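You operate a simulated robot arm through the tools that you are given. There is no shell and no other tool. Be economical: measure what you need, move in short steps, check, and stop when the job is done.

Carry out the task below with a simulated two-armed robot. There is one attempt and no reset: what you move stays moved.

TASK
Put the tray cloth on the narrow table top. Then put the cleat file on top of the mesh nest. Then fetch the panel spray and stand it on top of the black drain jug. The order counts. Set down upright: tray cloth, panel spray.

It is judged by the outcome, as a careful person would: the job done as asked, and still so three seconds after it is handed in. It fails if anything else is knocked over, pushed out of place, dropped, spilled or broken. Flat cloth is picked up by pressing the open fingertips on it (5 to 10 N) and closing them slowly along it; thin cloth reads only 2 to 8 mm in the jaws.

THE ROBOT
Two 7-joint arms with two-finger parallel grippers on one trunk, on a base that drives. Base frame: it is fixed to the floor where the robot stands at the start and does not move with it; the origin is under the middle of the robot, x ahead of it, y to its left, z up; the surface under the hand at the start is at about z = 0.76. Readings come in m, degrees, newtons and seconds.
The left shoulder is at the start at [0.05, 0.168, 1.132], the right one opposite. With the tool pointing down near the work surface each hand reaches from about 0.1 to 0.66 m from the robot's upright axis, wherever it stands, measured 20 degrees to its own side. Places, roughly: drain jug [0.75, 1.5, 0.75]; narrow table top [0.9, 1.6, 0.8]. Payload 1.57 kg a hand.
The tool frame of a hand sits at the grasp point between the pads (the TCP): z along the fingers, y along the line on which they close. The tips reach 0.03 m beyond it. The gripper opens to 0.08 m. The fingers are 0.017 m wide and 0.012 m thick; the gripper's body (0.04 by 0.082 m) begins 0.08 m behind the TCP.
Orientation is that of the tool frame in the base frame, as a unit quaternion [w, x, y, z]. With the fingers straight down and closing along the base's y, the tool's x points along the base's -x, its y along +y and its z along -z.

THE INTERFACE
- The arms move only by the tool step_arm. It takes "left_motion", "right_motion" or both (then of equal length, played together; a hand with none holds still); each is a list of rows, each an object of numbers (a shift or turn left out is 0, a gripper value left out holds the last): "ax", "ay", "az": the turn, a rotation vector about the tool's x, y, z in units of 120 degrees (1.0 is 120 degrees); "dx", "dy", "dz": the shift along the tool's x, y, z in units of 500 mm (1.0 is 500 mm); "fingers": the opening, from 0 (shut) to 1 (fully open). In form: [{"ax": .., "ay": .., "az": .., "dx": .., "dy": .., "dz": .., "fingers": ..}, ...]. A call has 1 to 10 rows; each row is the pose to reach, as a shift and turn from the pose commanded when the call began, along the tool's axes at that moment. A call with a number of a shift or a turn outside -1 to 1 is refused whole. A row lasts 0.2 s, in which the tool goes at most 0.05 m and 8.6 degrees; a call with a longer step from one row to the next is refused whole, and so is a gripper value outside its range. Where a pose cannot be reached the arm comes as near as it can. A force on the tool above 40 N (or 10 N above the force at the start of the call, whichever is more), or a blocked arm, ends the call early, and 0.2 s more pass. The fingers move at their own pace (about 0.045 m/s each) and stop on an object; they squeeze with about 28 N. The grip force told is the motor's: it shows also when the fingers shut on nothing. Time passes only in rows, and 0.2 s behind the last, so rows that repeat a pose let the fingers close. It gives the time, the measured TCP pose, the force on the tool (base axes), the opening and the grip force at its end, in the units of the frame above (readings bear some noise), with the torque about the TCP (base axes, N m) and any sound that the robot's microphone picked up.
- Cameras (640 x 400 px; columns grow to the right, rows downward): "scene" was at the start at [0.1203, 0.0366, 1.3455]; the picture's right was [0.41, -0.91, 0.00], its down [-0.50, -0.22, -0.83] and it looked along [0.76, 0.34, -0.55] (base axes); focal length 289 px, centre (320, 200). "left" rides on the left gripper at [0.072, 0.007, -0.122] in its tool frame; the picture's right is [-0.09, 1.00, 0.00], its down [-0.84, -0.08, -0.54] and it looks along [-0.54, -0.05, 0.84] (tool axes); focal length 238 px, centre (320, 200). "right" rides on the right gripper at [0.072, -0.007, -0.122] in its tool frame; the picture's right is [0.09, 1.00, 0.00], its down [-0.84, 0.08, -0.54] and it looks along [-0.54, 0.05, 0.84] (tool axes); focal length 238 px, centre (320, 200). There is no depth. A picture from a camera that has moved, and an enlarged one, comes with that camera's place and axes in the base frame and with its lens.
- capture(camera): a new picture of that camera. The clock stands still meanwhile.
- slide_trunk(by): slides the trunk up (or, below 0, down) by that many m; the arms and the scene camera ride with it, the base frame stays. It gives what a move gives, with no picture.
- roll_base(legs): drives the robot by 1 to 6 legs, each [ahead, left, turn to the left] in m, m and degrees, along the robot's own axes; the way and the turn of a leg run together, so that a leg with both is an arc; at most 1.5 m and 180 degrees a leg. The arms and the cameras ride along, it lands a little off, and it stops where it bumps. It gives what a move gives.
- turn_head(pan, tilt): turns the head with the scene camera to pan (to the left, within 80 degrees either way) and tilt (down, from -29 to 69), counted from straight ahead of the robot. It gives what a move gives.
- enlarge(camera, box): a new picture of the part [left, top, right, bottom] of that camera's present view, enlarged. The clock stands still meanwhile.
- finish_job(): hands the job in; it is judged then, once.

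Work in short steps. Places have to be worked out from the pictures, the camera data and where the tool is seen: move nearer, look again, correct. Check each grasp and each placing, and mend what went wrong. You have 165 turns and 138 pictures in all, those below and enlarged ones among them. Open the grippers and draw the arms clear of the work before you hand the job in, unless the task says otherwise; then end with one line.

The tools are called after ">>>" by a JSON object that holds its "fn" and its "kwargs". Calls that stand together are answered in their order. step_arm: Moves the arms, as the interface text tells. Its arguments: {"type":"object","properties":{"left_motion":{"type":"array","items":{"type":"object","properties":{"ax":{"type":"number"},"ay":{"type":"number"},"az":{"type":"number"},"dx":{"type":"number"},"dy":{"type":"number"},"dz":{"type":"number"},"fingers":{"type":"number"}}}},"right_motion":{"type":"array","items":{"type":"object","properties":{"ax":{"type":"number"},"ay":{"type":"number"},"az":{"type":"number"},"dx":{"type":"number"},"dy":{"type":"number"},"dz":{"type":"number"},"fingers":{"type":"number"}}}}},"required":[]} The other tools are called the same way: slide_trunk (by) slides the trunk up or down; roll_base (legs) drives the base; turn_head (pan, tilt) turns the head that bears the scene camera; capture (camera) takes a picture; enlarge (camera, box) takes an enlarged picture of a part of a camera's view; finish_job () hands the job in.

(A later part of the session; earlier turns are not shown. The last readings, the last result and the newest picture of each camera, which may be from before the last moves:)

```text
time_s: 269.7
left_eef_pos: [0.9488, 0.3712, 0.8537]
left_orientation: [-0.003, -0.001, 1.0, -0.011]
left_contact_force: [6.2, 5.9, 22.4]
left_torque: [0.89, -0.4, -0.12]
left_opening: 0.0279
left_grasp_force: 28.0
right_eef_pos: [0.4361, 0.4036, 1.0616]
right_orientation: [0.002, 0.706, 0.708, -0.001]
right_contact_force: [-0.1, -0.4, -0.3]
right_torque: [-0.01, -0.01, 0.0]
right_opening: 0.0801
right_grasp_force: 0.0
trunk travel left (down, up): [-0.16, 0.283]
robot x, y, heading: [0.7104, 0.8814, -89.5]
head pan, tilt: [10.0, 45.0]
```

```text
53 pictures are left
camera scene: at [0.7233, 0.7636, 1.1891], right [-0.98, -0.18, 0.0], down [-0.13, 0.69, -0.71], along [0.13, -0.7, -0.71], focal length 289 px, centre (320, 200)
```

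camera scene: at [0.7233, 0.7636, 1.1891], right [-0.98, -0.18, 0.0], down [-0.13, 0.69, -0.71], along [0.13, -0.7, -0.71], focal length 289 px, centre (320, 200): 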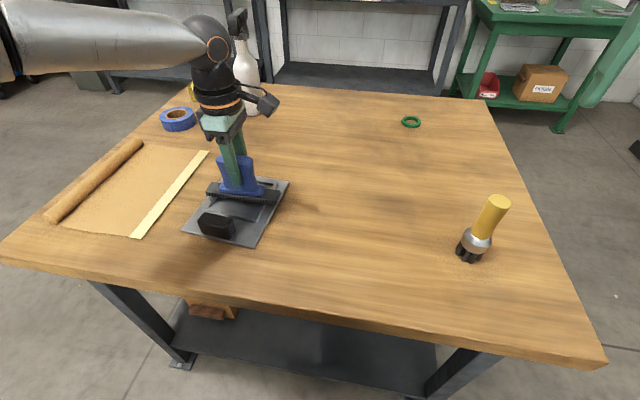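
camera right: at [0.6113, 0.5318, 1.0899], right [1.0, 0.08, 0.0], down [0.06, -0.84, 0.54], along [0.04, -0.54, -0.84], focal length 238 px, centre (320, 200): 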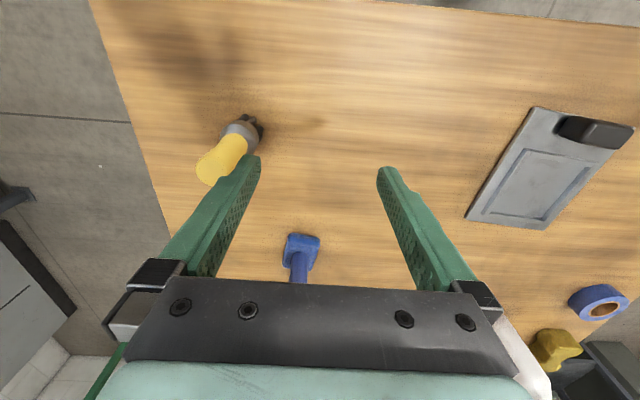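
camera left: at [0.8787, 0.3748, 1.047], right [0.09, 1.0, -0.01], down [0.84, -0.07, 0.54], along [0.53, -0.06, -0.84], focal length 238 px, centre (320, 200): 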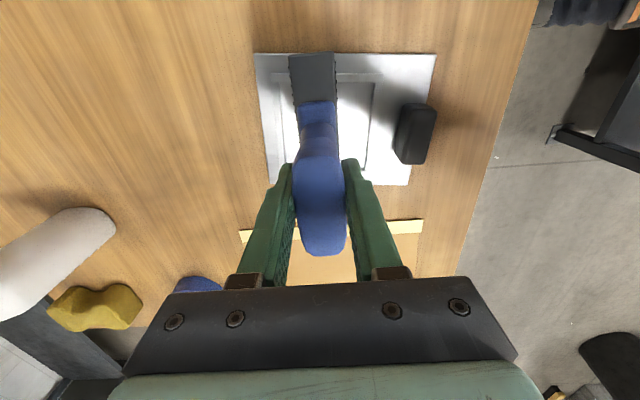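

It rests on the frame. Release and rise.

>>> {"fn": "step_arm", "kwargs": {"left_motion": [{"dz": -0.006}, {"dz": -0.006, "fingers": 0.5}, {"dz": -0.006, "fingers": 0.65}, {"dz": -0.006, "fingers": 0.65}, {"dz": -0.06}, {"dz": -0.14}, {"dz": -0.22}, {"dz": -0.3, "dy": 0.04}, {"dz": -0.38, "dy": 0.1}]}}

>>> {"fn": "capture", "kwargs": {"camera": "scene"}}

>>> {"fn": "enlarge", "kwargs": {"camera": "scene", "box": [160, 120, 320, 255]}}

```text
time_s: 271.7
left_eef_pos: [0.9481, 0.4241, 1.0386]
left_orientation: [-0.002, 0.001, 1.0, -0.007]
left_contact_force: [-0.2, 0.2, 0.1]
left_torque: [-0.02, -0.01, -0.02]
left_opening: 0.0519
left_grasp_force: 0.1
right_eef_pos: [0.4365, 0.4038, 1.0599]
right_orientation: [0.0, 0.706, 0.709, 0.0]
right_contact_force: [-0.2, 0.4, 0.5]
right_torque: [0.01, 0.0, -0.03]
right_opening: 0.08
right_grasp_force: 0.2
trunk travel left (down, up): [-0.16, 0.283]
robot x, y, heading: [0.7133, 0.8767, -89.7]
head pan, tilt: [10.0, 45.0]
```

```text
52 pictures are left
camera scene: at [0.7234, 0.7619, 1.1883], right [-0.98, -0.18, 0.0], down [-0.13, 0.7, -0.71], along [0.13, -0.7, -0.71], focal length 289 px, centre (320, 200)
```

scene: 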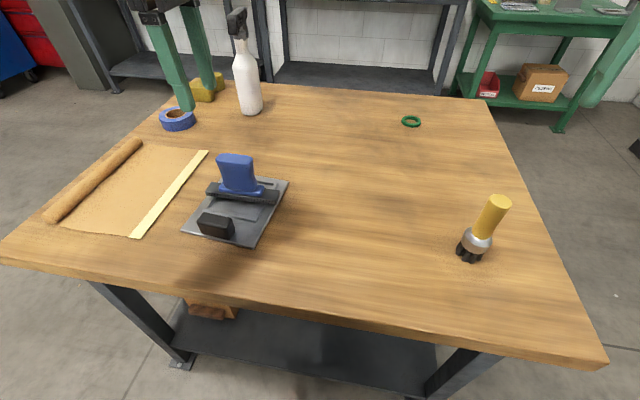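

```text
2.96 times, centred on (240, 188) of scene
camera zoom: at [0.7234, 0.7619, 1.1883], right [-0.98, -0.18, 0.0], down [-0.13, 0.7, -0.71], along [0.13, -0.7, -0.71], focal length 856 px, centre (557, 237)
```

zoom: 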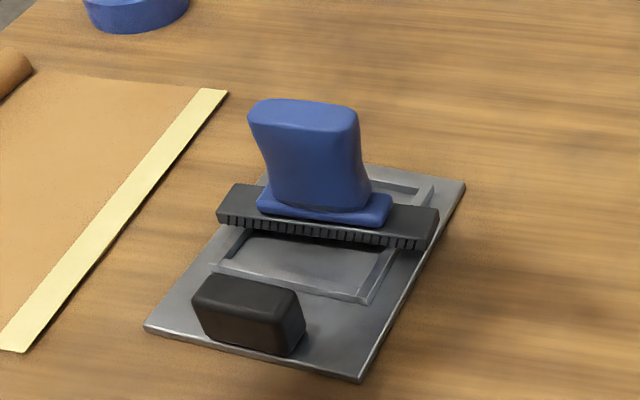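

The file sits squarely across the nest. Before fetching the spray I want a good look at the jug's top, so I'll turn to the narrow table and raise the trunk.

>>> {"fn": "roll_base", "kwargs": {"legs": [[-0.05, 0, 0], [0, 0, 90], [0, 0, 90]]}}

>>> {"fn": "slide_trunk", "kwargs": {"by": 0.28}}

>>> {"fn": "turn_head", "kwargs": {"pan": 0, "tilt": 55}}

>>> {"fn": "capture", "kwargs": {"camera": "scene"}}

```text
time_s: 280.3
left_eef_pos: [0.4756, 1.3919, 1.0383]
left_orientation: [-0.007, 1.0, -0.005, 0.003]
left_contact_force: [0.4, 0.0, -0.1]
left_torque: [0.02, 0.0, 0.01]
left_opening: 0.0521
left_grasp_force: 0.1
right_eef_pos: [0.9882, 1.4085, 1.059]
right_orientation: [0.001, -0.705, 0.709, 0.0]
right_contact_force: [-0.1, -0.3, 0.4]
right_torque: [0.0, 0.0, 0.01]
right_opening: 0.08
right_grasp_force: 0.1
trunk travel left (down, up): [-0.16, 0.283]
robot x, y, heading: [0.7074, 0.9347, 89.9]
head pan, tilt: [10.0, 45.0]
```

```text
time_s: 283.1
left_eef_pos: [0.4745, 1.3916, 1.3185]
left_orientation: [-0.007, 1.0, -0.005, 0.003]
left_contact_force: [-0.1, 0.6, 0.1]
left_torque: [0.03, 0.02, -0.02]
left_opening: 0.0519
left_grasp_force: 0.1
right_eef_pos: [0.9882, 1.4081, 1.3389]
right_orientation: [0.001, -0.705, 0.709, 0.001]
right_contact_force: [0.6, 0.8, -0.3]
right_torque: [-0.02, 0.0, 0.02]
right_opening: 0.0799
right_grasp_force: 0.1
trunk travel left (down, up): [-0.44, 0.003]
robot x, y, heading: [0.7109, 0.9333, 89.8]
head pan, tilt: [10.0, 45.0]
```

```text
time_s: 283.8
left_eef_pos: [0.4746, 1.3924, 1.3191]
left_orientation: [-0.007, 1.0, -0.005, 0.004]
left_contact_force: [0.1, 0.2, 0.7]
left_torque: [-0.02, -0.03, 0.02]
left_opening: 0.052
left_grasp_force: 0.1
right_eef_pos: [0.9876, 1.4084, 1.3392]
right_orientation: [0.0, -0.705, 0.709, 0.001]
right_contact_force: [0.5, -0.2, -0.1]
right_torque: [-0.03, 0.03, -0.01]
right_opening: 0.0805
right_grasp_force: 0.2
trunk travel left (down, up): [-0.44, 0.003]
robot x, y, heading: [0.7087, 0.9358, 89.6]
head pan, tilt: [0.0, 55.0]
```

```text
50 pictures are left
camera scene: at [0.7092, 1.0447, 1.4549], right [1.0, 0.0, 0.0], down [0.0, -0.82, -0.57], along [0.0, 0.57, -0.82], focal length 289 px, centre (320, 200)
```

scene: 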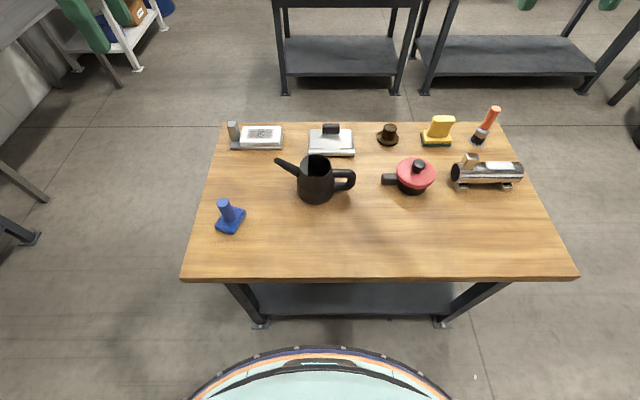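

>>> {"fn": "enlarge", "kwargs": {"camera": "scene", "box": [270, 140, 370, 210]}}

```text
5.71 times, centred on (320, 175) of scene
camera zoom: at [0.7092, 1.0447, 1.4549], right [1.0, 0.0, 0.0], down [0.0, -0.82, -0.57], along [0.0, 0.57, -0.82], focal length 1651 px, centre (320, 343)
```

zoom: 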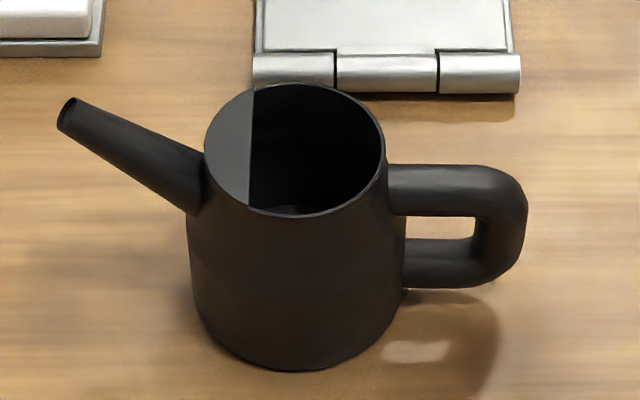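

The jug is hollow. A half-lid covers only its spout-side quarter (x < 0.678), and the rim is about 84 mm across with centre ≈(0.698, 1.557, z 0.876). The bottle base is about 61 mm, so it must stand with its centre near (0.680, 1.536), resting on lid and rim. I'll restore the left wrist, set the trunk, and drive to the spray using the right hand.

>>> {"fn": "step_arm", "kwargs": {"left_motion": [{"az": 0.07}, {"az": 0.14}, {"az": 0.21}, {"az": 0.28}, {"az": 0.35}, {"az": 0.42}, {"az": 0.49}, {"az": 0.56}, {"az": 0.63}, {"az": 0.7}]}}

>>> {"fn": "slide_trunk", "kwargs": {"by": -0.14}}

>>> {"fn": "roll_base", "kwargs": {"legs": [[0, 0.95, 0], [-1.2, 0, 0], [-0.42, 0, 0], [0, -1.06, 0]]}}

>>> {"fn": "turn_head", "kwargs": {"pan": -15, "tilt": 35}}

>>> {"fn": "capture", "kwargs": {"camera": "scene"}}

```text
time_s: 286.0
left_eef_pos: [0.4752, 1.393, 1.3172]
left_orientation: [-0.007, 0.738, -0.674, -0.003]
left_contact_force: [-0.4, 0.4, -1.3]
left_torque: [0.03, -0.01, 0.0]
left_opening: 0.0519
left_grasp_force: 0.1
right_eef_pos: [0.9881, 1.4077, 1.3402]
right_orientation: [0.001, -0.705, 0.709, 0.0]
right_contact_force: [-0.4, -0.1, 0.1]
right_torque: [-0.02, 0.03, 0.01]
right_opening: 0.08
right_grasp_force: 0.1
trunk travel left (down, up): [-0.44, 0.003]
robot x, y, heading: [0.7092, 0.932, 90.0]
head pan, tilt: [0.0, 55.0]
```

```text
time_s: 287.7
left_eef_pos: [0.4734, 1.3916, 1.1779]
left_orientation: [-0.008, 0.74, -0.673, -0.003]
left_contact_force: [0.7, -0.3, 0.2]
left_torque: [0.0, -0.04, -0.01]
left_opening: 0.0521
left_grasp_force: 0.1
right_eef_pos: [0.9883, 1.407, 1.1996]
right_orientation: [0.0, -0.705, 0.709, 0.001]
right_contact_force: [0.1, -0.3, 0.3]
right_torque: [0.01, 0.0, -0.01]
right_opening: 0.0802
right_grasp_force: 0.1
trunk travel left (down, up): [-0.3, 0.143]
robot x, y, heading: [0.7112, 0.9368, 89.7]
head pan, tilt: [0.0, 55.0]
```

```text
time_s: 313.3
left_eef_pos: [0.5869, -0.2019, 1.1782]
left_orientation: [-0.007, 0.752, -0.659, -0.003]
left_contact_force: [-0.6, -0.1, -0.3]
left_torque: [-0.01, -0.01, 0.01]
left_opening: 0.0522
left_grasp_force: 0.0
right_eef_pos: [1.0977, -0.1671, 1.1999]
right_orientation: [-0.001, 0.718, -0.696, 0.0]
right_contact_force: [0.0, -0.4, -0.6]
right_torque: [0.0, -0.01, 0.01]
right_opening: 0.0799
right_grasp_force: 0.0
trunk travel left (down, up): [-0.3, 0.143]
robot x, y, heading: [0.838, -0.6517, 91.6]
head pan, tilt: [0.0, 55.0]
```

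```text
time_s: 314.1
left_eef_pos: [0.5856, -0.2029, 1.1779]
left_orientation: [-0.008, 0.752, -0.659, -0.004]
left_contact_force: [-1.3, 0.8, -0.2]
left_torque: [-0.02, 0.02, 0.01]
left_opening: 0.0521
left_grasp_force: 0.1
right_eef_pos: [1.0986, -0.1676, 1.1984]
right_orientation: [-0.001, 0.718, -0.696, -0.001]
right_contact_force: [0.4, -0.6, -0.6]
right_torque: [-0.02, 0.01, 0.01]
right_opening: 0.08
right_grasp_force: 0.1
trunk travel left (down, up): [-0.3, 0.143]
robot x, y, heading: [0.8401, -0.6525, 91.8]
head pan, tilt: [-15.0, 35.0]
```

```text
48 pictures are left
camera scene: at [0.8563, -0.527, 1.343], right [0.97, -0.23, 0.0], down [-0.13, -0.56, -0.82], along [0.19, 0.8, -0.57], focal length 289 px, centre (320, 200)
```

scene: 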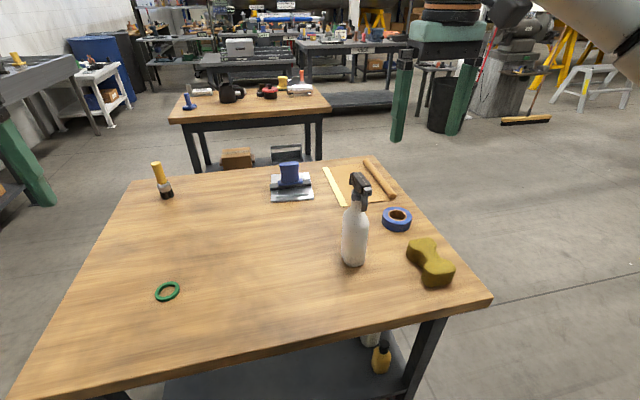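

>>> {"fn": "enlarge", "kwargs": {"camera": "scene", "box": [320, 165, 400, 275]}}

>>> {"fn": "capture", "kwargs": {"camera": "right"}}

```text
3.64 times, centred on (360, 220) of scene
camera zoom: at [0.8563, -0.527, 1.343], right [0.97, -0.23, 0.0], down [-0.13, -0.56, -0.82], along [0.19, 0.8, -0.57], focal length 1051 px, centre (174, 127)
```

zoom: 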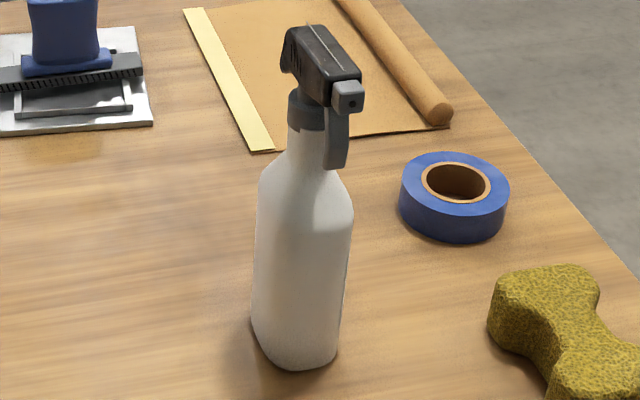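

```text
46 pictures are left
camera right: at [1.1075, -0.2386, 1.3224], right [-0.99, -0.12, 0.0], down [-0.1, 0.83, 0.54], along [-0.07, 0.54, -0.84], focal length 238 px, centre (320, 200)
```

right: 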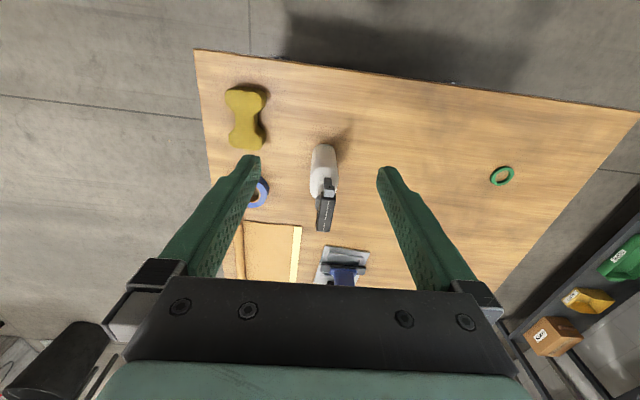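

The bottle axis is ≈(1.072, −0.005). Its head points toward −y with its top at about z 1.03, and the collar spans z 0.966 to 0.989. A top grasp closing along x at TCP z≈0.975 should grip the collar. Approach now.

>>> {"fn": "roll_base", "kwargs": {"legs": [[0.13, 0.03, -1.8]]}}

>>> {"fn": "capture", "kwargs": {"camera": "right"}}

```text
time_s: 315.4
left_eef_pos: [0.5697, -0.0674, 1.1768]
left_orientation: [-0.007, 0.743, -0.67, -0.002]
left_contact_force: [-0.6, -0.3, -0.1]
left_torque: [-0.02, -0.03, -0.01]
left_opening: 0.0522
left_grasp_force: 0.1
right_eef_pos: [1.0821, -0.0479, 1.1991]
right_orientation: [0.0, 0.708, -0.706, 0.0]
right_contact_force: [-0.5, 0.3, -0.3]
right_torque: [-0.02, -0.02, 0.02]
right_opening: 0.0805
right_grasp_force: 0.1
trunk travel left (down, up): [-0.3, 0.143]
robot x, y, heading: [0.8095, -0.5249, 90.3]
head pan, tilt: [-15.0, 35.0]
```

```text
45 pictures are left
camera right: at [1.088, -0.1192, 1.3222], right [-1.0, -0.09, 0.0], down [-0.08, 0.84, 0.54], along [-0.05, 0.54, -0.84], focal length 238 px, centre (320, 200)
```

right: 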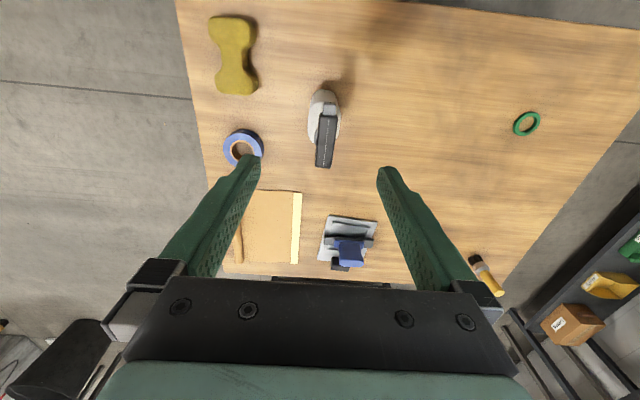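

Head centre line is at x≈1.073, with the neck at y≈−0.004. Position above the head first.

>>> {"fn": "step_arm", "kwargs": {"right_motion": [{"dx": -0.05, "dy": 0.018, "dz": 0.04}, {"dx": -0.088, "dy": 0.018, "dz": 0.1}, {"dx": -0.088, "dy": 0.018, "dz": 0.16}, {"dx": -0.088, "dy": 0.018, "dz": 0.21}]}}

>>> {"fn": "capture", "kwargs": {"camera": "right"}}

>>> {"fn": "enlarge", "kwargs": {"camera": "scene", "box": [260, 100, 460, 260]}}

```text
time_s: 316.4
left_eef_pos: [0.5676, -0.0673, 1.1776]
left_orientation: [-0.008, 0.742, -0.67, -0.003]
left_contact_force: [-0.3, -0.7, 0.6]
left_torque: [-0.01, 0.02, -0.01]
left_opening: 0.0522
left_grasp_force: 0.1
right_eef_pos: [1.0727, -0.0054, 1.0954]
right_orientation: [-0.001, 0.708, -0.706, -0.001]
right_contact_force: [-0.1, -0.1, -0.1]
right_torque: [-0.06, -0.04, -0.03]
right_opening: 0.08
right_grasp_force: 0.1
trunk travel left (down, up): [-0.3, 0.143]
robot x, y, heading: [0.8062, -0.5276, 90.3]
head pan, tilt: [-15.0, 35.0]
```

```text
44 pictures are left
camera right: at [1.0792, -0.0771, 1.2182], right [-1.0, -0.09, 0.0], down [-0.08, 0.84, 0.54], along [-0.05, 0.54, -0.84], focal length 238 px, centre (320, 200)
```

right: 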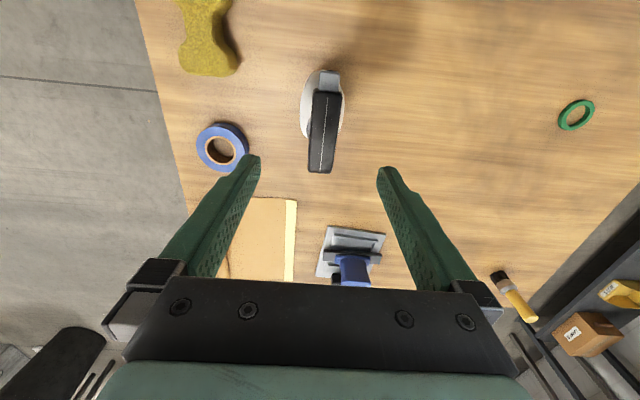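

```text
2.50 times, centred on (360, 180) of scene
camera zoom: at [0.8285, -0.4006, 1.3431], right [0.97, -0.26, 0.0], down [-0.15, -0.55, -0.82], along [0.21, 0.79, -0.57], focal length 722 px, centre (220, 250)
```

zoom: 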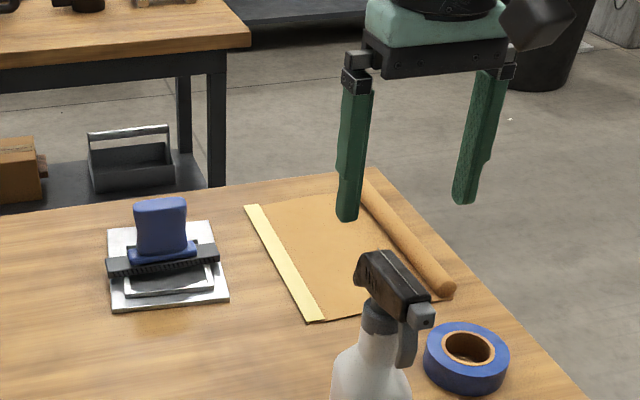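

Alignment is good (head x≈1.071, neck y≈−0.01). Descend to TCP z≈0.975 around the head.

>>> {"fn": "step_arm", "kwargs": {"right_motion": [{"dx": 0.008, "dy": 0.002, "dz": 0.05}, {"dx": 0.008, "dy": 0.002, "dz": 0.1}, {"dx": 0.008, "dy": 0.002, "dz": 0.15}, {"dx": 0.008, "dy": 0.002, "dz": 0.2}, {"dx": 0.008, "dy": 0.002, "dz": 0.238}]}}

>>> {"fn": "turn_head", "kwargs": {"pan": -25, "tilt": 38}}

>>> {"fn": "enlarge", "kwargs": {"camera": "scene", "box": [240, 100, 400, 260]}}

>>> {"fn": "capture", "kwargs": {"camera": "right"}}

```text
time_s: 317.6
left_eef_pos: [0.5691, -0.0671, 1.1781]
left_orientation: [-0.007, 0.743, -0.67, -0.003]
left_contact_force: [-0.2, 0.4, -0.1]
left_torque: [0.02, -0.02, -0.02]
left_opening: 0.0522
left_grasp_force: 0.0
right_eef_pos: [1.0725, -0.0088, 0.9762]
right_orientation: [-0.001, 0.707, -0.707, -0.001]
right_contact_force: [0.1, 0.1, -0.2]
right_torque: [0.03, 0.01, 0.02]
right_opening: 0.0798
right_grasp_force: 0.0
trunk travel left (down, up): [-0.3, 0.143]
robot x, y, heading: [0.8037, -0.5247, 90.3]
head pan, tilt: [-15.0, 35.0]
```

```text
time_s: 318.3
left_eef_pos: [0.5698, -0.068, 1.1781]
left_orientation: [-0.008, 0.742, -0.67, -0.002]
left_contact_force: [-0.5, 0.1, 0.2]
left_torque: [-0.02, 0.0, 0.01]
left_opening: 0.0522
left_grasp_force: 0.1
right_eef_pos: [1.0721, -0.0068, 0.9763]
right_orientation: [0.0, 0.707, -0.707, -0.001]
right_contact_force: [-0.8, 0.6, 0.9]
right_torque: [-0.02, 0.03, 0.02]
right_opening: 0.08
right_grasp_force: 0.0
trunk travel left (down, up): [-0.3, 0.143]
robot x, y, heading: [0.8081, -0.5249, 90.2]
head pan, tilt: [-25.0, 38.0]
```

```text
2.50 times, centred on (320, 180) of scene
camera zoom: at [0.8421, -0.4075, 1.3385], right [0.91, -0.42, 0.0], down [-0.26, -0.56, -0.79], along [0.33, 0.72, -0.62], focal length 722 px, centre (320, 250)
```

zoom: 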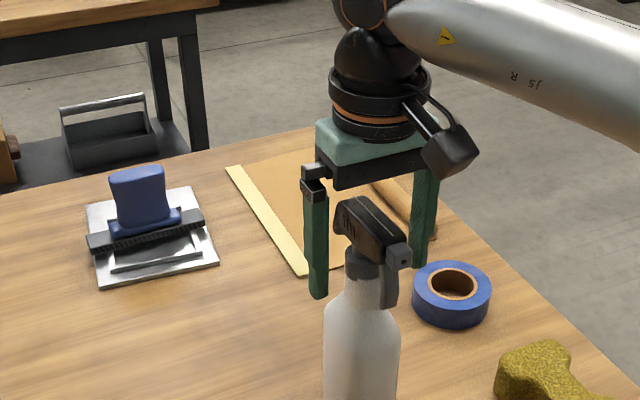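

```text
41 pictures are left
camera right: at [1.0788, -0.0798, 1.0999], right [-1.0, -0.09, 0.0], down [-0.08, 0.84, 0.54], along [-0.05, 0.54, -0.84], focal length 238 px, centre (320, 200)
```

right: 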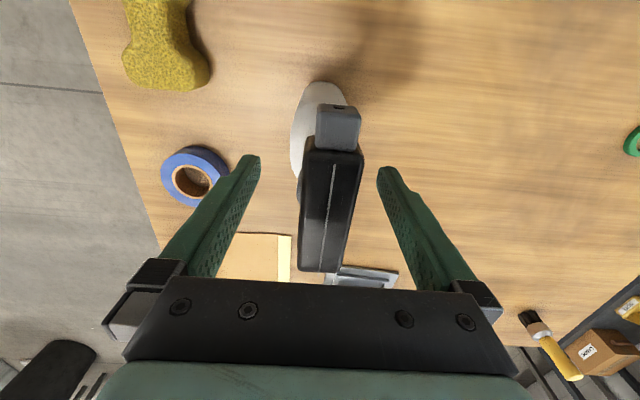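

The fingers straddle the collar with clearance above the head. Closing.

>>> {"fn": "step_arm", "kwargs": {"right_motion": [{"fingers": 0.7}, {"fingers": 0.5}, {"fingers": 0.35}, {"fingers": 0.2}, {"fingers": 0.0}, {"fingers": 0.0}, {"fingers": 0.0}]}}

>>> {"fn": "capture", "kwargs": {"camera": "right"}}

```text
time_s: 319.9
left_eef_pos: [0.5686, -0.068, 1.1781]
left_orientation: [-0.008, 0.743, -0.669, -0.002]
left_contact_force: [-0.4, 0.0, 0.0]
left_torque: [0.0, -0.01, 0.01]
left_opening: 0.0518
left_grasp_force: 0.0
right_eef_pos: [1.0718, -0.0086, 0.9764]
right_orientation: [-0.001, 0.708, -0.707, 0.0]
right_contact_force: [-1.7, 0.9, 0.8]
right_torque: [0.09, 0.39, 0.04]
right_opening: 0.0328
right_grasp_force: 28.2
trunk travel left (down, up): [-0.3, 0.143]
robot x, y, heading: [0.8081, -0.5264, 90.3]
head pan, tilt: [-25.0, 38.0]
```

```text
40 pictures are left
camera right: at [1.0784, -0.0797, 1.0998], right [-1.0, -0.09, 0.0], down [-0.08, 0.84, 0.54], along [-0.05, 0.54, -0.84], focal length 238 px, centre (320, 200)
```

right: 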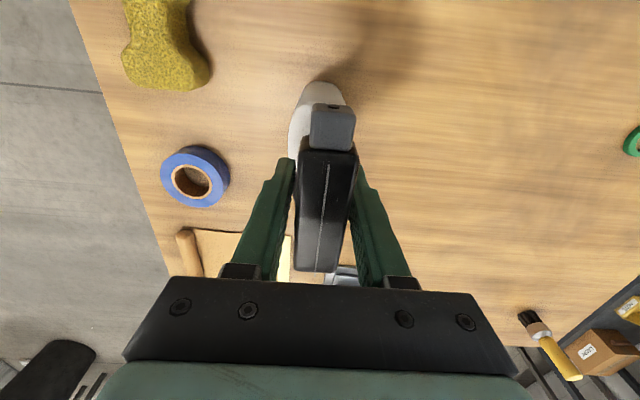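

Gripped on the collar (33 mm). Lift a few centimetres and check that it hangs upright.

>>> {"fn": "step_arm", "kwargs": {"right_motion": [{"dz": -0.02}, {"dz": -0.05}, {"dz": -0.1}, {"dz": -0.1}]}}

>>> {"fn": "enlarge", "kwargs": {"camera": "scene", "box": [220, 80, 460, 300]}}

```text
time_s: 320.9
left_eef_pos: [0.5697, -0.0669, 1.1786]
left_orientation: [-0.007, 0.743, -0.669, -0.003]
left_contact_force: [0.5, 0.3, -0.1]
left_torque: [0.02, 0.0, 0.02]
left_opening: 0.0518
left_grasp_force: 0.1
right_eef_pos: [1.0705, -0.0075, 1.0253]
right_orientation: [-0.001, -0.707, 0.707, 0.0]
right_contact_force: [1.0, -1.0, -7.6]
right_torque: [-0.03, -0.17, -0.01]
right_opening: 0.0326
right_grasp_force: 28.0
trunk travel left (down, up): [-0.3, 0.143]
robot x, y, heading: [0.8097, -0.5265, 90.2]
head pan, tilt: [-25.0, 38.0]
```

```text
1.82 times, centred on (340, 190) of scene
camera zoom: at [0.8426, -0.4068, 1.3384], right [0.91, -0.42, 0.0], down [-0.26, -0.56, -0.79], along [0.33, 0.71, -0.62], focal length 525 px, centre (284, 218)
```

zoom: 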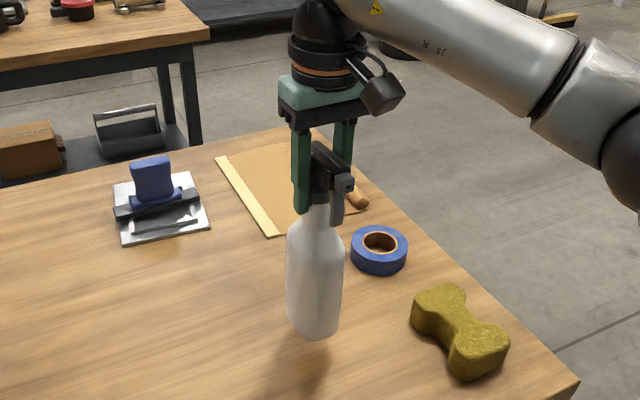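

It hangs vertical, with its base 0.2135 m below the TCP. Raise it and carry it round by the known route.

>>> {"fn": "step_arm", "kwargs": {"right_motion": [{"dz": -0.08, "dx": 0.02}, {"dz": -0.16, "dx": 0.06}, {"dz": -0.24, "dx": 0.1}, {"dz": -0.3, "dx": 0.14}, {"dz": -0.34, "dx": 0.18}]}}

>>> {"fn": "roll_base", "kwargs": {"legs": [[-0.15, 0, 0], [0, 1.06, 0], [1.45, 0, 0], [0.15, 0, 0]]}}

>>> {"fn": "turn_head", "kwargs": {"pan": -20, "tilt": 35}}

>>> {"fn": "capture", "kwargs": {"camera": "scene"}}

```text
time_s: 322.1
left_eef_pos: [0.568, -0.0683, 1.1786]
left_orientation: [-0.007, 0.742, -0.67, -0.003]
left_contact_force: [0.2, 0.5, 0.4]
left_torque: [0.01, -0.02, -0.01]
left_opening: 0.0522
left_grasp_force: 0.1
right_eef_pos: [1.0726, -0.0991, 1.1963]
right_orientation: [0.001, 0.707, -0.707, 0.0]
right_contact_force: [0.6, 0.5, -6.6]
right_torque: [-0.03, -0.08, 0.02]
right_opening: 0.0327
right_grasp_force: 28.2
trunk travel left (down, up): [-0.3, 0.143]
robot x, y, heading: [0.8092, -0.5281, 90.3]
head pan, tilt: [-25.0, 38.0]
```

```text
time_s: 340.6
left_eef_pos: [-0.4846, 1.3768, 1.1763]
left_orientation: [-0.007, 0.735, -0.678, -0.002]
left_contact_force: [-0.1, 0.5, 0.0]
left_torque: [-0.05, -0.02, -0.03]
left_opening: 0.052
left_grasp_force: 0.1
right_eef_pos: [0.0179, 1.3348, 1.1953]
right_orientation: [0.0, -0.701, 0.714, 0.0]
right_contact_force: [-0.2, 0.6, -7.0]
right_torque: [-0.06, 0.08, 0.01]
right_opening: 0.0323
right_grasp_force: 28.5
trunk travel left (down, up): [-0.3, 0.143]
robot x, y, heading: [-0.259, 0.915, 89.0]
head pan, tilt: [-25.0, 38.0]
```

```text
time_s: 341.2
left_eef_pos: [-0.4851, 1.3751, 1.1778]
left_orientation: [-0.007, 0.735, -0.678, -0.003]
left_contact_force: [-0.3, 0.1, 0.5]
left_torque: [-0.01, -0.01, 0.01]
left_opening: 0.0522
left_grasp_force: 0.0
right_eef_pos: [0.0182, 1.3339, 1.1965]
right_orientation: [0.001, -0.7, 0.714, 0.001]
right_contact_force: [0.1, -0.3, -7.1]
right_torque: [-0.05, 0.05, 0.02]
right_opening: 0.0323
right_grasp_force: 28.2
trunk travel left (down, up): [-0.3, 0.143]
robot x, y, heading: [-0.2551, 0.9055, 89.0]
head pan, tilt: [-20.0, 35.0]
```

```text
38 pictures are left
camera scene: at [-0.225, 1.0349, 1.343], right [0.93, -0.36, 0.0], down [-0.21, -0.54, -0.82], along [0.29, 0.76, -0.57], focal length 289 px, centre (320, 200)
```

scene: 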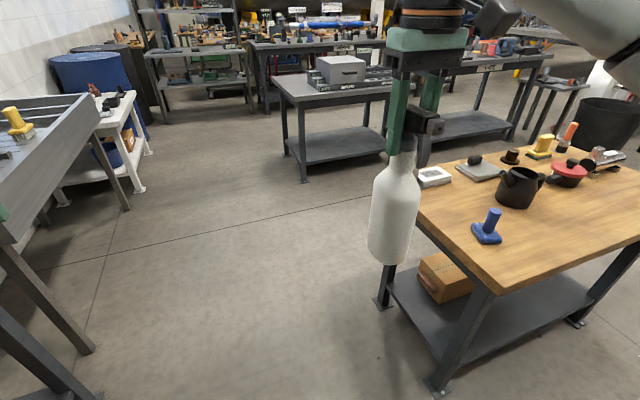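

Still upright. Raise the trunk 0.12 m for placing height and strafe right so the right hand aligns with the jug.

>>> {"fn": "slide_trunk", "kwargs": {"by": 0.12}}

>>> {"fn": "roll_base", "kwargs": {"legs": [[0, -0.67, 1], [0.06, 0, 0]]}}

>>> {"fn": "turn_head", "kwargs": {"pan": -22, "tilt": 48}}

>>> {"fn": "capture", "kwargs": {"camera": "scene"}}

>>> {"fn": "capture", "kwargs": {"camera": "right"}}

```text
time_s: 342.7
left_eef_pos: [-0.4841, 1.3758, 1.2977]
left_orientation: [-0.007, 0.734, -0.679, -0.002]
left_contact_force: [-0.7, 0.6, 0.0]
left_torque: [0.0, 0.0, 0.0]
left_opening: 0.052
left_grasp_force: 0.0
right_eef_pos: [0.0181, 1.3344, 1.3149]
right_orientation: [0.002, -0.701, 0.714, 0.0]
right_contact_force: [0.4, -0.4, -7.1]
right_torque: [-0.05, 0.09, -0.01]
right_opening: 0.0322
right_grasp_force: 27.8
trunk travel left (down, up): [-0.42, 0.023]
robot x, y, heading: [-0.2557, 0.91, 89.0]
head pan, tilt: [-20.0, 35.0]
```

```text
time_s: 349.7
left_eef_pos: [0.1819, 1.426, 1.2969]
left_orientation: [-0.007, 0.743, -0.669, -0.002]
left_contact_force: [-0.9, 0.6, -0.9]
left_torque: [-0.06, 0.03, 0.04]
left_opening: 0.0518
left_grasp_force: 0.1
right_eef_pos: [0.6872, 1.3958, 1.3152]
right_orientation: [0.001, 0.708, -0.706, -0.001]
right_contact_force: [-0.5, -0.1, -7.1]
right_torque: [-0.04, 0.06, 0.0]
right_opening: 0.0325
right_grasp_force: 27.9
trunk travel left (down, up): [-0.42, 0.023]
robot x, y, heading: [0.4234, 0.9651, 90.3]
head pan, tilt: [-20.0, 35.0]
```

```text
time_s: 350.4
left_eef_pos: [0.1815, 1.4251, 1.2978]
left_orientation: [-0.006, 0.743, -0.669, -0.003]
left_contact_force: [1.0, -0.4, -0.3]
left_torque: [0.02, -0.01, -0.01]
left_opening: 0.0522
left_grasp_force: 0.1
right_eef_pos: [0.6851, 1.3936, 1.3155]
right_orientation: [0.0, 0.708, -0.706, 0.0]
right_contact_force: [0.0, 0.2, -7.2]
right_torque: [-0.02, -0.08, 0.04]
right_opening: 0.0323
right_grasp_force: 28.1
trunk travel left (down, up): [-0.42, 0.023]
robot x, y, heading: [0.4224, 0.9666, 90.3]
head pan, tilt: [-22.0, 48.0]
```

```text
37 pictures are left
camera scene: at [0.4491, 1.0801, 1.4441], right [0.93, -0.37, 0.0], down [-0.28, -0.69, -0.67], along [0.25, 0.62, -0.74], focal length 289 px, centre (320, 200)
```

scene: 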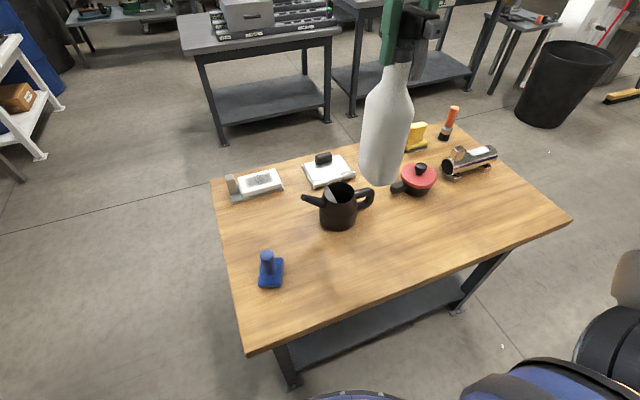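

```text
36 pictures are left
camera right: at [0.6926, 1.3225, 1.4386], right [-1.0, -0.1, 0.0], down [-0.08, 0.84, 0.54], along [-0.05, 0.54, -0.84], focal length 238 px, centre (320, 200)
```

right: 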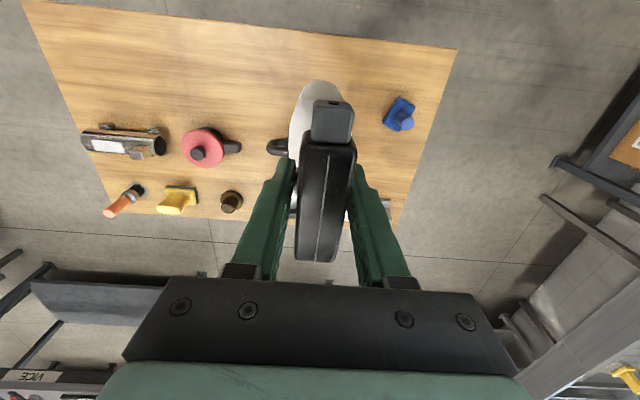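

>>> {"fn": "enlarge", "kwargs": {"camera": "scene", "box": [295, 165, 395, 235]}}

```text
5.71 times, centred on (345, 200) of scene
camera zoom: at [0.4491, 1.0801, 1.4441], right [0.93, -0.37, 0.0], down [-0.28, -0.69, -0.67], along [0.25, 0.62, -0.74], focal length 1651 px, centre (177, 200)
```

zoom: 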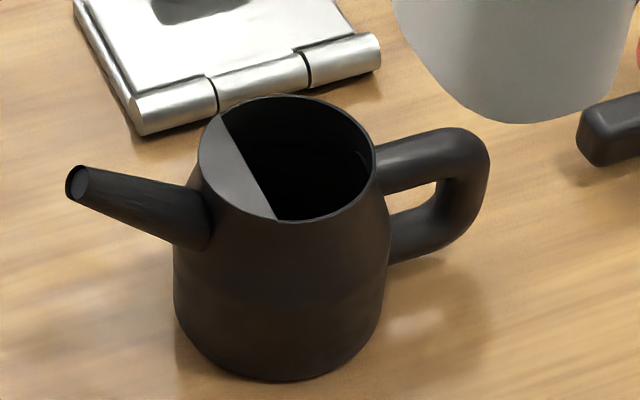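

Rim centre is refined to (0.6985, 1.5625), with the lid edge at x≈0.681. The target for the bottle base centre is ≈(0.6785, 1.5405). I'll measure the bottle base relative to the TCP.

>>> {"fn": "enlarge", "kwargs": {"camera": "scene", "box": [330, 40, 450, 195]}}

```text
2.58 times, centred on (390, 118) of scene
camera zoom: at [0.4491, 1.0801, 1.4441], right [0.93, -0.37, 0.0], down [-0.28, -0.69, -0.67], along [0.25, 0.62, -0.74], focal length 746 px, centre (139, 413)
```

zoom: 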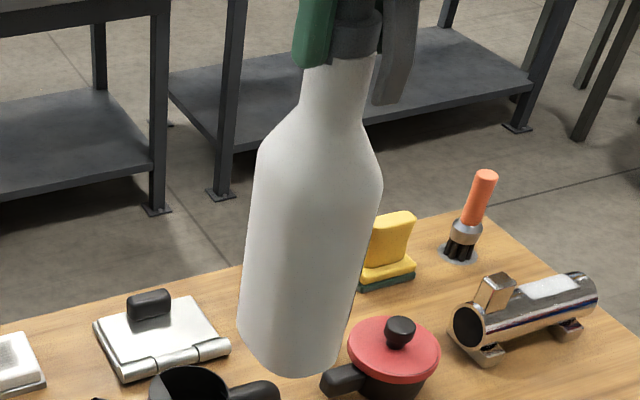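

The base is oval (≈61 mm in x, 77 mm in y) and its centre is about TCP+(0.004, −0.001). The TCP target is then (0.6765, 1.5455). Nudge the base forward and approach to about 3 cm above the rim.

>>> {"fn": "roll_base", "kwargs": {"legs": [[0.025, 0, 0]]}}

>>> {"fn": "step_arm", "kwargs": {"right_motion": [{"dx": -0.05, "dy": 0.008, "dz": 0.0}, {"dx": -0.11, "dy": 0.017, "dz": 0.04}, {"dx": -0.17, "dy": 0.017, "dz": 0.1}, {"dx": -0.23, "dy": 0.017, "dz": 0.16}, {"dx": -0.25, "dy": 0.017, "dz": 0.24}, {"dx": -0.25, "dy": 0.017, "dz": 0.32}, {"dx": -0.25, "dy": 0.017, "dz": 0.38}]}}

>>> {"fn": "capture", "kwargs": {"camera": "scene"}}

```text
time_s: 351.2
left_eef_pos: [0.181, 1.4492, 1.2983]
left_orientation: [-0.007, 0.743, -0.669, -0.003]
left_contact_force: [0.0, 0.6, -0.5]
left_torque: [0.01, 0.01, -0.01]
left_opening: 0.052
left_grasp_force: 0.0
right_eef_pos: [0.6854, 1.4201, 1.3156]
right_orientation: [-0.001, 0.708, -0.706, 0.001]
right_contact_force: [1.1, 0.5, -7.2]
right_torque: [-0.03, -0.07, 0.0]
right_opening: 0.0325
right_grasp_force: 27.5
trunk travel left (down, up): [-0.42, 0.023]
robot x, y, heading: [0.4202, 0.9903, 90.5]
head pan, tilt: [-22.0, 48.0]
```

```text
time_s: 352.8
left_eef_pos: [0.1814, 1.4499, 1.2988]
left_orientation: [-0.007, 0.743, -0.669, -0.002]
left_contact_force: [0.4, -0.2, -0.2]
left_torque: [0.0, -0.01, 0.04]
left_opening: 0.0523
left_grasp_force: 0.1
right_eef_pos: [0.6786, 1.5439, 1.1263]
right_orientation: [-0.001, 0.708, -0.706, 0.0]
right_contact_force: [0.2, -0.9, -7.6]
right_torque: [-0.01, -0.07, 0.0]
right_opening: 0.0323
right_grasp_force: 28.2
trunk travel left (down, up): [-0.42, 0.023]
robot x, y, heading: [0.4225, 0.9891, 90.3]
head pan, tilt: [-22.0, 48.0]
```

```text
33 pictures are left
camera scene: at [0.4493, 1.1055, 1.444], right [0.93, -0.37, 0.0], down [-0.28, -0.69, -0.67], along [0.25, 0.62, -0.74], focal length 289 px, centre (320, 200)
```

scene: 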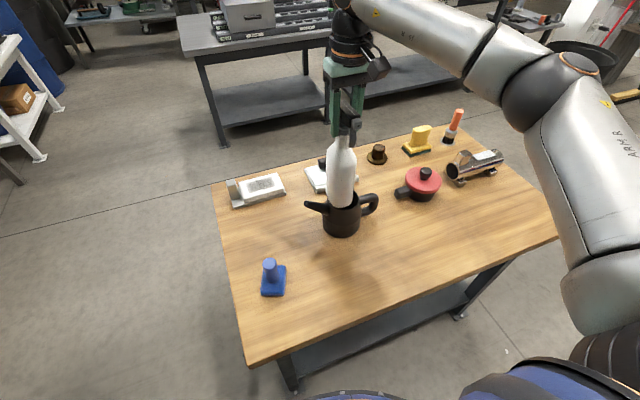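

>>> {"fn": "enlarge", "kwargs": {"camera": "scene", "box": [290, 130, 400, 245]}}

>>> {"fn": "capture", "kwargs": {"camera": "left"}}

```text
3.48 times, centred on (345, 188) of scene
camera zoom: at [0.4493, 1.1055, 1.444], right [0.93, -0.37, 0.0], down [-0.28, -0.69, -0.67], along [0.25, 0.62, -0.74], focal length 1005 px, centre (233, 244)
```

zoom: 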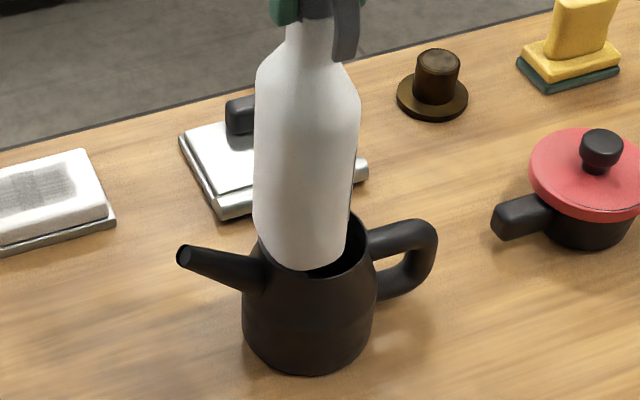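

```text
31 pictures are left
camera left: at [0.1817, 1.3766, 1.4183], right [-1.0, -0.01, -0.01], down [-0.01, 0.83, 0.55], along [0.0, 0.55, -0.83], focal length 238 px, centre (320, 200)
```

left: 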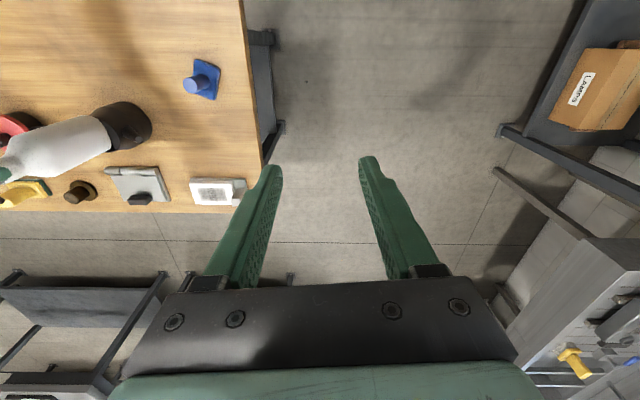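

The bottle is over the lid/rim area as planned. Lower to about 1 cm above, then in 2.5 mm steps.

>>> {"fn": "step_arm", "kwargs": {"right_motion": [{"dx": -0.006, "dy": -0.003, "dz": 0.03}, {"dx": -0.006, "dy": -0.003, "dz": 0.055}, {"dx": -0.006, "dy": -0.003, "dz": 0.06}]}}

>>> {"fn": "step_arm", "kwargs": {"right_motion": [{"dz": 0.005}, {"dz": 0.01}, {"dz": 0.012}]}}

```text
time_s: 353.6
left_eef_pos: [0.1824, 1.45, 1.2985]
left_orientation: [-0.007, 0.744, -0.669, -0.003]
left_contact_force: [-0.4, -0.1, 0.2]
left_torque: [-0.01, 0.0, 0.03]
left_opening: 0.0521
left_grasp_force: 0.1
right_eef_pos: [0.6773, 1.5468, 1.0956]
right_orientation: [0.0, 0.708, -0.706, -0.001]
right_contact_force: [1.1, -0.7, -6.4]
right_torque: [-0.07, 0.11, 0.04]
right_opening: 0.0324
right_grasp_force: 28.6
trunk travel left (down, up): [-0.42, 0.023]
robot x, y, heading: [0.4226, 0.9907, 90.4]
head pan, tilt: [-22.0, 48.0]
```

```text
time_s: 354.4
left_eef_pos: [0.1816, 1.45, 1.2984]
left_orientation: [-0.007, 0.743, -0.669, -0.002]
left_contact_force: [0.1, 0.3, -0.3]
left_torque: [0.01, -0.03, 0.0]
left_opening: 0.0521
left_grasp_force: 0.1
right_eef_pos: [0.6775, 1.5488, 1.091]
right_orientation: [-0.001, 0.709, -0.706, -0.002]
right_contact_force: [0.9, 0.0, -6.6]
right_torque: [-0.07, -0.09, 0.03]
right_opening: 0.032
right_grasp_force: 27.4
trunk travel left (down, up): [-0.42, 0.023]
robot x, y, heading: [0.4196, 0.9909, 90.4]
head pan, tilt: [-22.0, 48.0]
```

No contact yet at TCP z 1.091. Continue in small steps.

>>> {"fn": "step_arm", "kwargs": {"right_motion": [{"dz": 0.004}, {"dz": 0.008}]}}

>>> {"fn": "step_arm", "kwargs": {"right_motion": [{"dz": 0.004}, {"dz": 0.008}]}}

>>> {"fn": "enlarge", "kwargs": {"camera": "scene", "box": [290, 130, 400, 245]}}

```text
time_s: 355.0
left_eef_pos: [0.1818, 1.4453, 1.298]
left_orientation: [-0.009, 0.743, -0.669, -0.003]
left_contact_force: [-0.1, -1.0, -0.4]
left_torque: [0.02, 0.01, 0.0]
left_opening: 0.0522
left_grasp_force: 0.0
right_eef_pos: [0.6769, 1.5458, 1.0899]
right_orientation: [-0.004, 0.709, -0.705, -0.004]
right_contact_force: [2.2, -0.2, 15.7]
right_torque: [-0.55, -0.65, 0.01]
right_opening: 0.0324
right_grasp_force: 28.3
trunk travel left (down, up): [-0.42, 0.023]
robot x, y, heading: [0.4247, 0.9901, 90.3]
head pan, tilt: [-22.0, 48.0]
```

```text
time_s: 355.6
left_eef_pos: [0.181, 1.4476, 1.299]
left_orientation: [-0.009, 0.743, -0.669, -0.004]
left_contact_force: [0.2, -1.3, -0.3]
left_torque: [0.02, 0.04, 0.0]
left_opening: 0.0523
left_grasp_force: 0.0
right_eef_pos: [0.6773, 1.5466, 1.0872]
right_orientation: [-0.005, 0.709, -0.706, -0.003]
right_contact_force: [2.7, 1.4, 26.2]
right_torque: [0.21, -0.53, -0.02]
right_opening: 0.0327
right_grasp_force: 28.0
trunk travel left (down, up): [-0.42, 0.023]
robot x, y, heading: [0.4177, 0.9898, 90.4]
head pan, tilt: [-22.0, 48.0]
```

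```text
3.48 times, centred on (345, 188) of scene
camera zoom: at [0.4476, 1.1018, 1.4445], right [0.93, -0.37, 0.0], down [-0.27, -0.69, -0.67], along [0.25, 0.62, -0.74], focal length 1005 px, centre (233, 244)
```

zoom: 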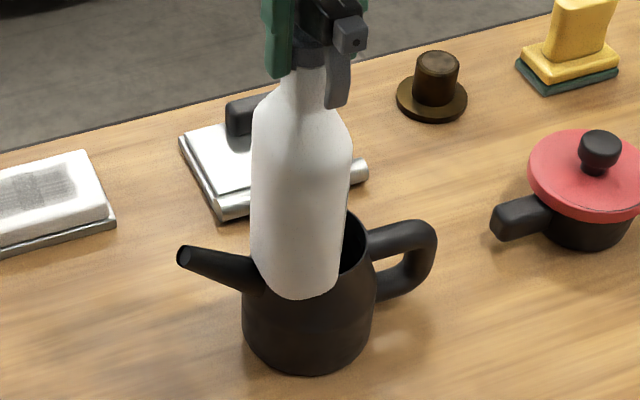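

Contact at TCP z≈1.089, as expected for lid and rim. I'll relieve the pressure and open only slightly, so the fingers still guard the bottle while I see whether it stands on its own.

>>> {"fn": "step_arm", "kwargs": {"right_motion": [{"dz": -0.003}, {"dz": -0.004}, {"dz": -0.004, "fingers": 0.46}, {"dz": -0.004, "fingers": 0.52}, {"dz": -0.004, "fingers": 0.56}, {"dz": -0.004, "fingers": 0.56}, {"dz": -0.004}, {"dz": -0.004}]}}

>>> {"fn": "enlarge", "kwargs": {"camera": "scene", "box": [290, 110, 410, 245]}}

>>> {"fn": "capture", "kwargs": {"camera": "right"}}

```text
time_s: 357.4
left_eef_pos: [0.1813, 1.4499, 1.2976]
left_orientation: [-0.007, 0.743, -0.669, -0.003]
left_contact_force: [-0.5, -0.6, 0.3]
left_torque: [0.0, -0.02, 0.0]
left_opening: 0.0518
left_grasp_force: 0.1
right_eef_pos: [0.678, 1.5482, 1.0844]
right_orientation: [0.0, 0.708, -0.706, -0.001]
right_contact_force: [-0.2, 0.5, -0.6]
right_torque: [-0.01, -0.01, -0.02]
right_opening: 0.0449
right_grasp_force: 0.1
trunk travel left (down, up): [-0.42, 0.023]
robot x, y, heading: [0.4215, 0.9912, 90.6]
head pan, tilt: [-22.0, 48.0]
```

```text
2.96 times, centred on (350, 178) of scene
camera zoom: at [0.4489, 1.1048, 1.4439], right [0.93, -0.37, 0.0], down [-0.28, -0.69, -0.67], along [0.25, 0.62, -0.74], focal length 856 px, centre (231, 267)
```

zoom: 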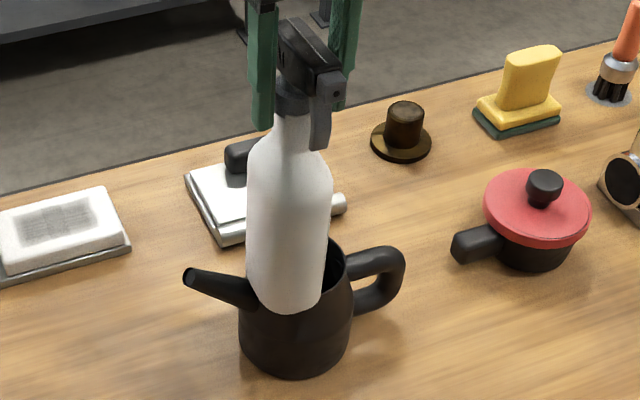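

```text
28 pictures are left
camera right: at [0.6852, 1.4756, 1.2065], right [-1.0, -0.1, 0.0], down [-0.08, 0.84, 0.54], along [-0.05, 0.54, -0.84], focal length 238 px, centre (320, 200)
```

right: 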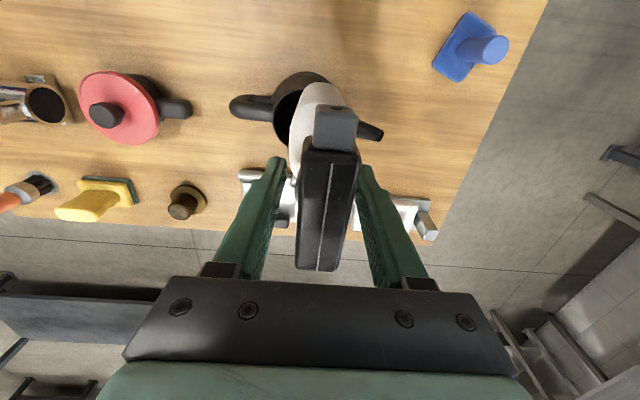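

The fingers are off the bottle (force ≈0) and it stands by itself. Open fully and wait a second to confirm before withdrawing.

>>> {"fn": "step_arm", "kwargs": {"right_motion": [{"fingers": 0.8}, {"fingers": 1.0}, {"fingers": 1.0}, {"fingers": 1.0}, {"fingers": 1.0}, {"fingers": 1.0}]}}

>>> {"fn": "capture", "kwargs": {"camera": "right"}}

```text
time_s: 358.8
left_eef_pos: [0.182, 1.4491, 1.298]
left_orientation: [-0.008, 0.743, -0.669, -0.002]
left_contact_force: [0.0, -0.7, -0.2]
left_torque: [0.01, 0.01, 0.01]
left_opening: 0.0519
left_grasp_force: 0.0
right_eef_pos: [0.6781, 1.547, 1.0853]
right_orientation: [0.0, 0.709, -0.705, -0.001]
right_contact_force: [0.3, 0.8, 0.3]
right_torque: [0.02, 0.0, 0.03]
right_opening: 0.0802
right_grasp_force: 0.1
trunk travel left (down, up): [-0.42, 0.023]
robot x, y, heading: [0.4182, 0.9917, 90.1]
head pan, tilt: [-22.0, 48.0]
```

```text
27 pictures are left
camera right: at [0.6847, 1.4754, 1.2073], right [-1.0, -0.1, 0.0], down [-0.08, 0.84, 0.54], along [-0.05, 0.54, -0.84], focal length 238 px, centre (320, 200)
```

right: 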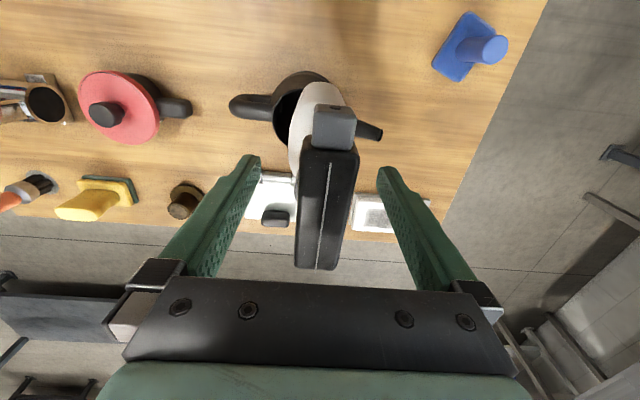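

It is unchanged and stable. Rise straight up 0.12 m, then pull back.

>>> {"fn": "step_arm", "kwargs": {"right_motion": [{"dz": -0.04}, {"dz": -0.08}, {"dz": -0.12}, {"dz": -0.16}, {"dz": -0.2}, {"dz": -0.24}]}}

>>> {"fn": "step_arm", "kwargs": {"right_motion": [{"dx": 0.06, "dz": -0.02}, {"dx": 0.14, "dz": -0.04}, {"dx": 0.22, "dz": -0.06}, {"dx": 0.3, "dz": -0.06}]}}

>>> {"fn": "capture", "kwargs": {"camera": "scene"}}

```text
time_s: 360.2
left_eef_pos: [0.1809, 1.4492, 1.2972]
left_orientation: [-0.008, 0.743, -0.669, -0.003]
left_contact_force: [-0.1, -0.1, 0.7]
left_torque: [-0.03, -0.02, 0.03]
left_opening: 0.0522
left_grasp_force: 0.0
right_eef_pos: [0.6777, 1.5468, 1.2056]
right_orientation: [0.0, 0.709, -0.705, -0.001]
right_contact_force: [0.2, 0.4, -0.2]
right_torque: [0.01, 0.0, -0.01]
right_opening: 0.0799
right_grasp_force: 0.1
trunk travel left (down, up): [-0.42, 0.023]
robot x, y, heading: [0.4253, 0.9917, 90.3]
head pan, tilt: [-22.0, 48.0]
```

```text
time_s: 361.2
left_eef_pos: [0.181, 1.4478, 1.2995]
left_orientation: [-0.009, 0.743, -0.669, -0.004]
left_contact_force: [0.0, -0.2, -0.2]
left_torque: [-0.01, 0.0, -0.02]
left_opening: 0.052
left_grasp_force: 0.0
right_eef_pos: [0.6802, 1.3948, 1.2332]
right_orientation: [-0.001, 0.708, -0.706, -0.001]
right_contact_force: [-0.5, -0.4, -0.6]
right_torque: [0.04, 0.0, 0.02]
right_opening: 0.08
right_grasp_force: 0.1
trunk travel left (down, up): [-0.42, 0.023]
robot x, y, heading: [0.4219, 0.9913, 90.3]
head pan, tilt: [-22.0, 48.0]
```

```text
26 pictures are left
camera scene: at [0.449, 1.1038, 1.4441], right [0.93, -0.37, 0.0], down [-0.28, -0.69, -0.67], along [0.25, 0.62, -0.74], focal length 289 px, centre (320, 200)
```

scene: 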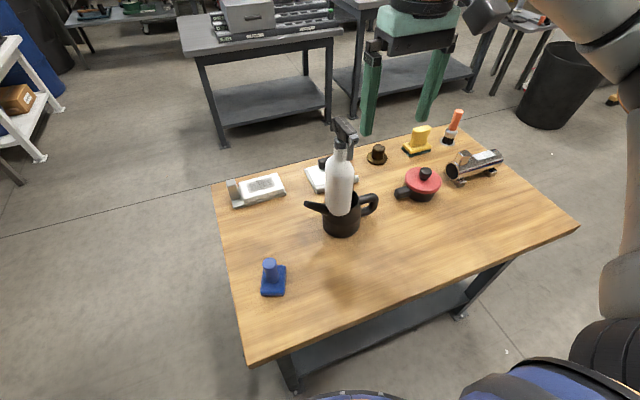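

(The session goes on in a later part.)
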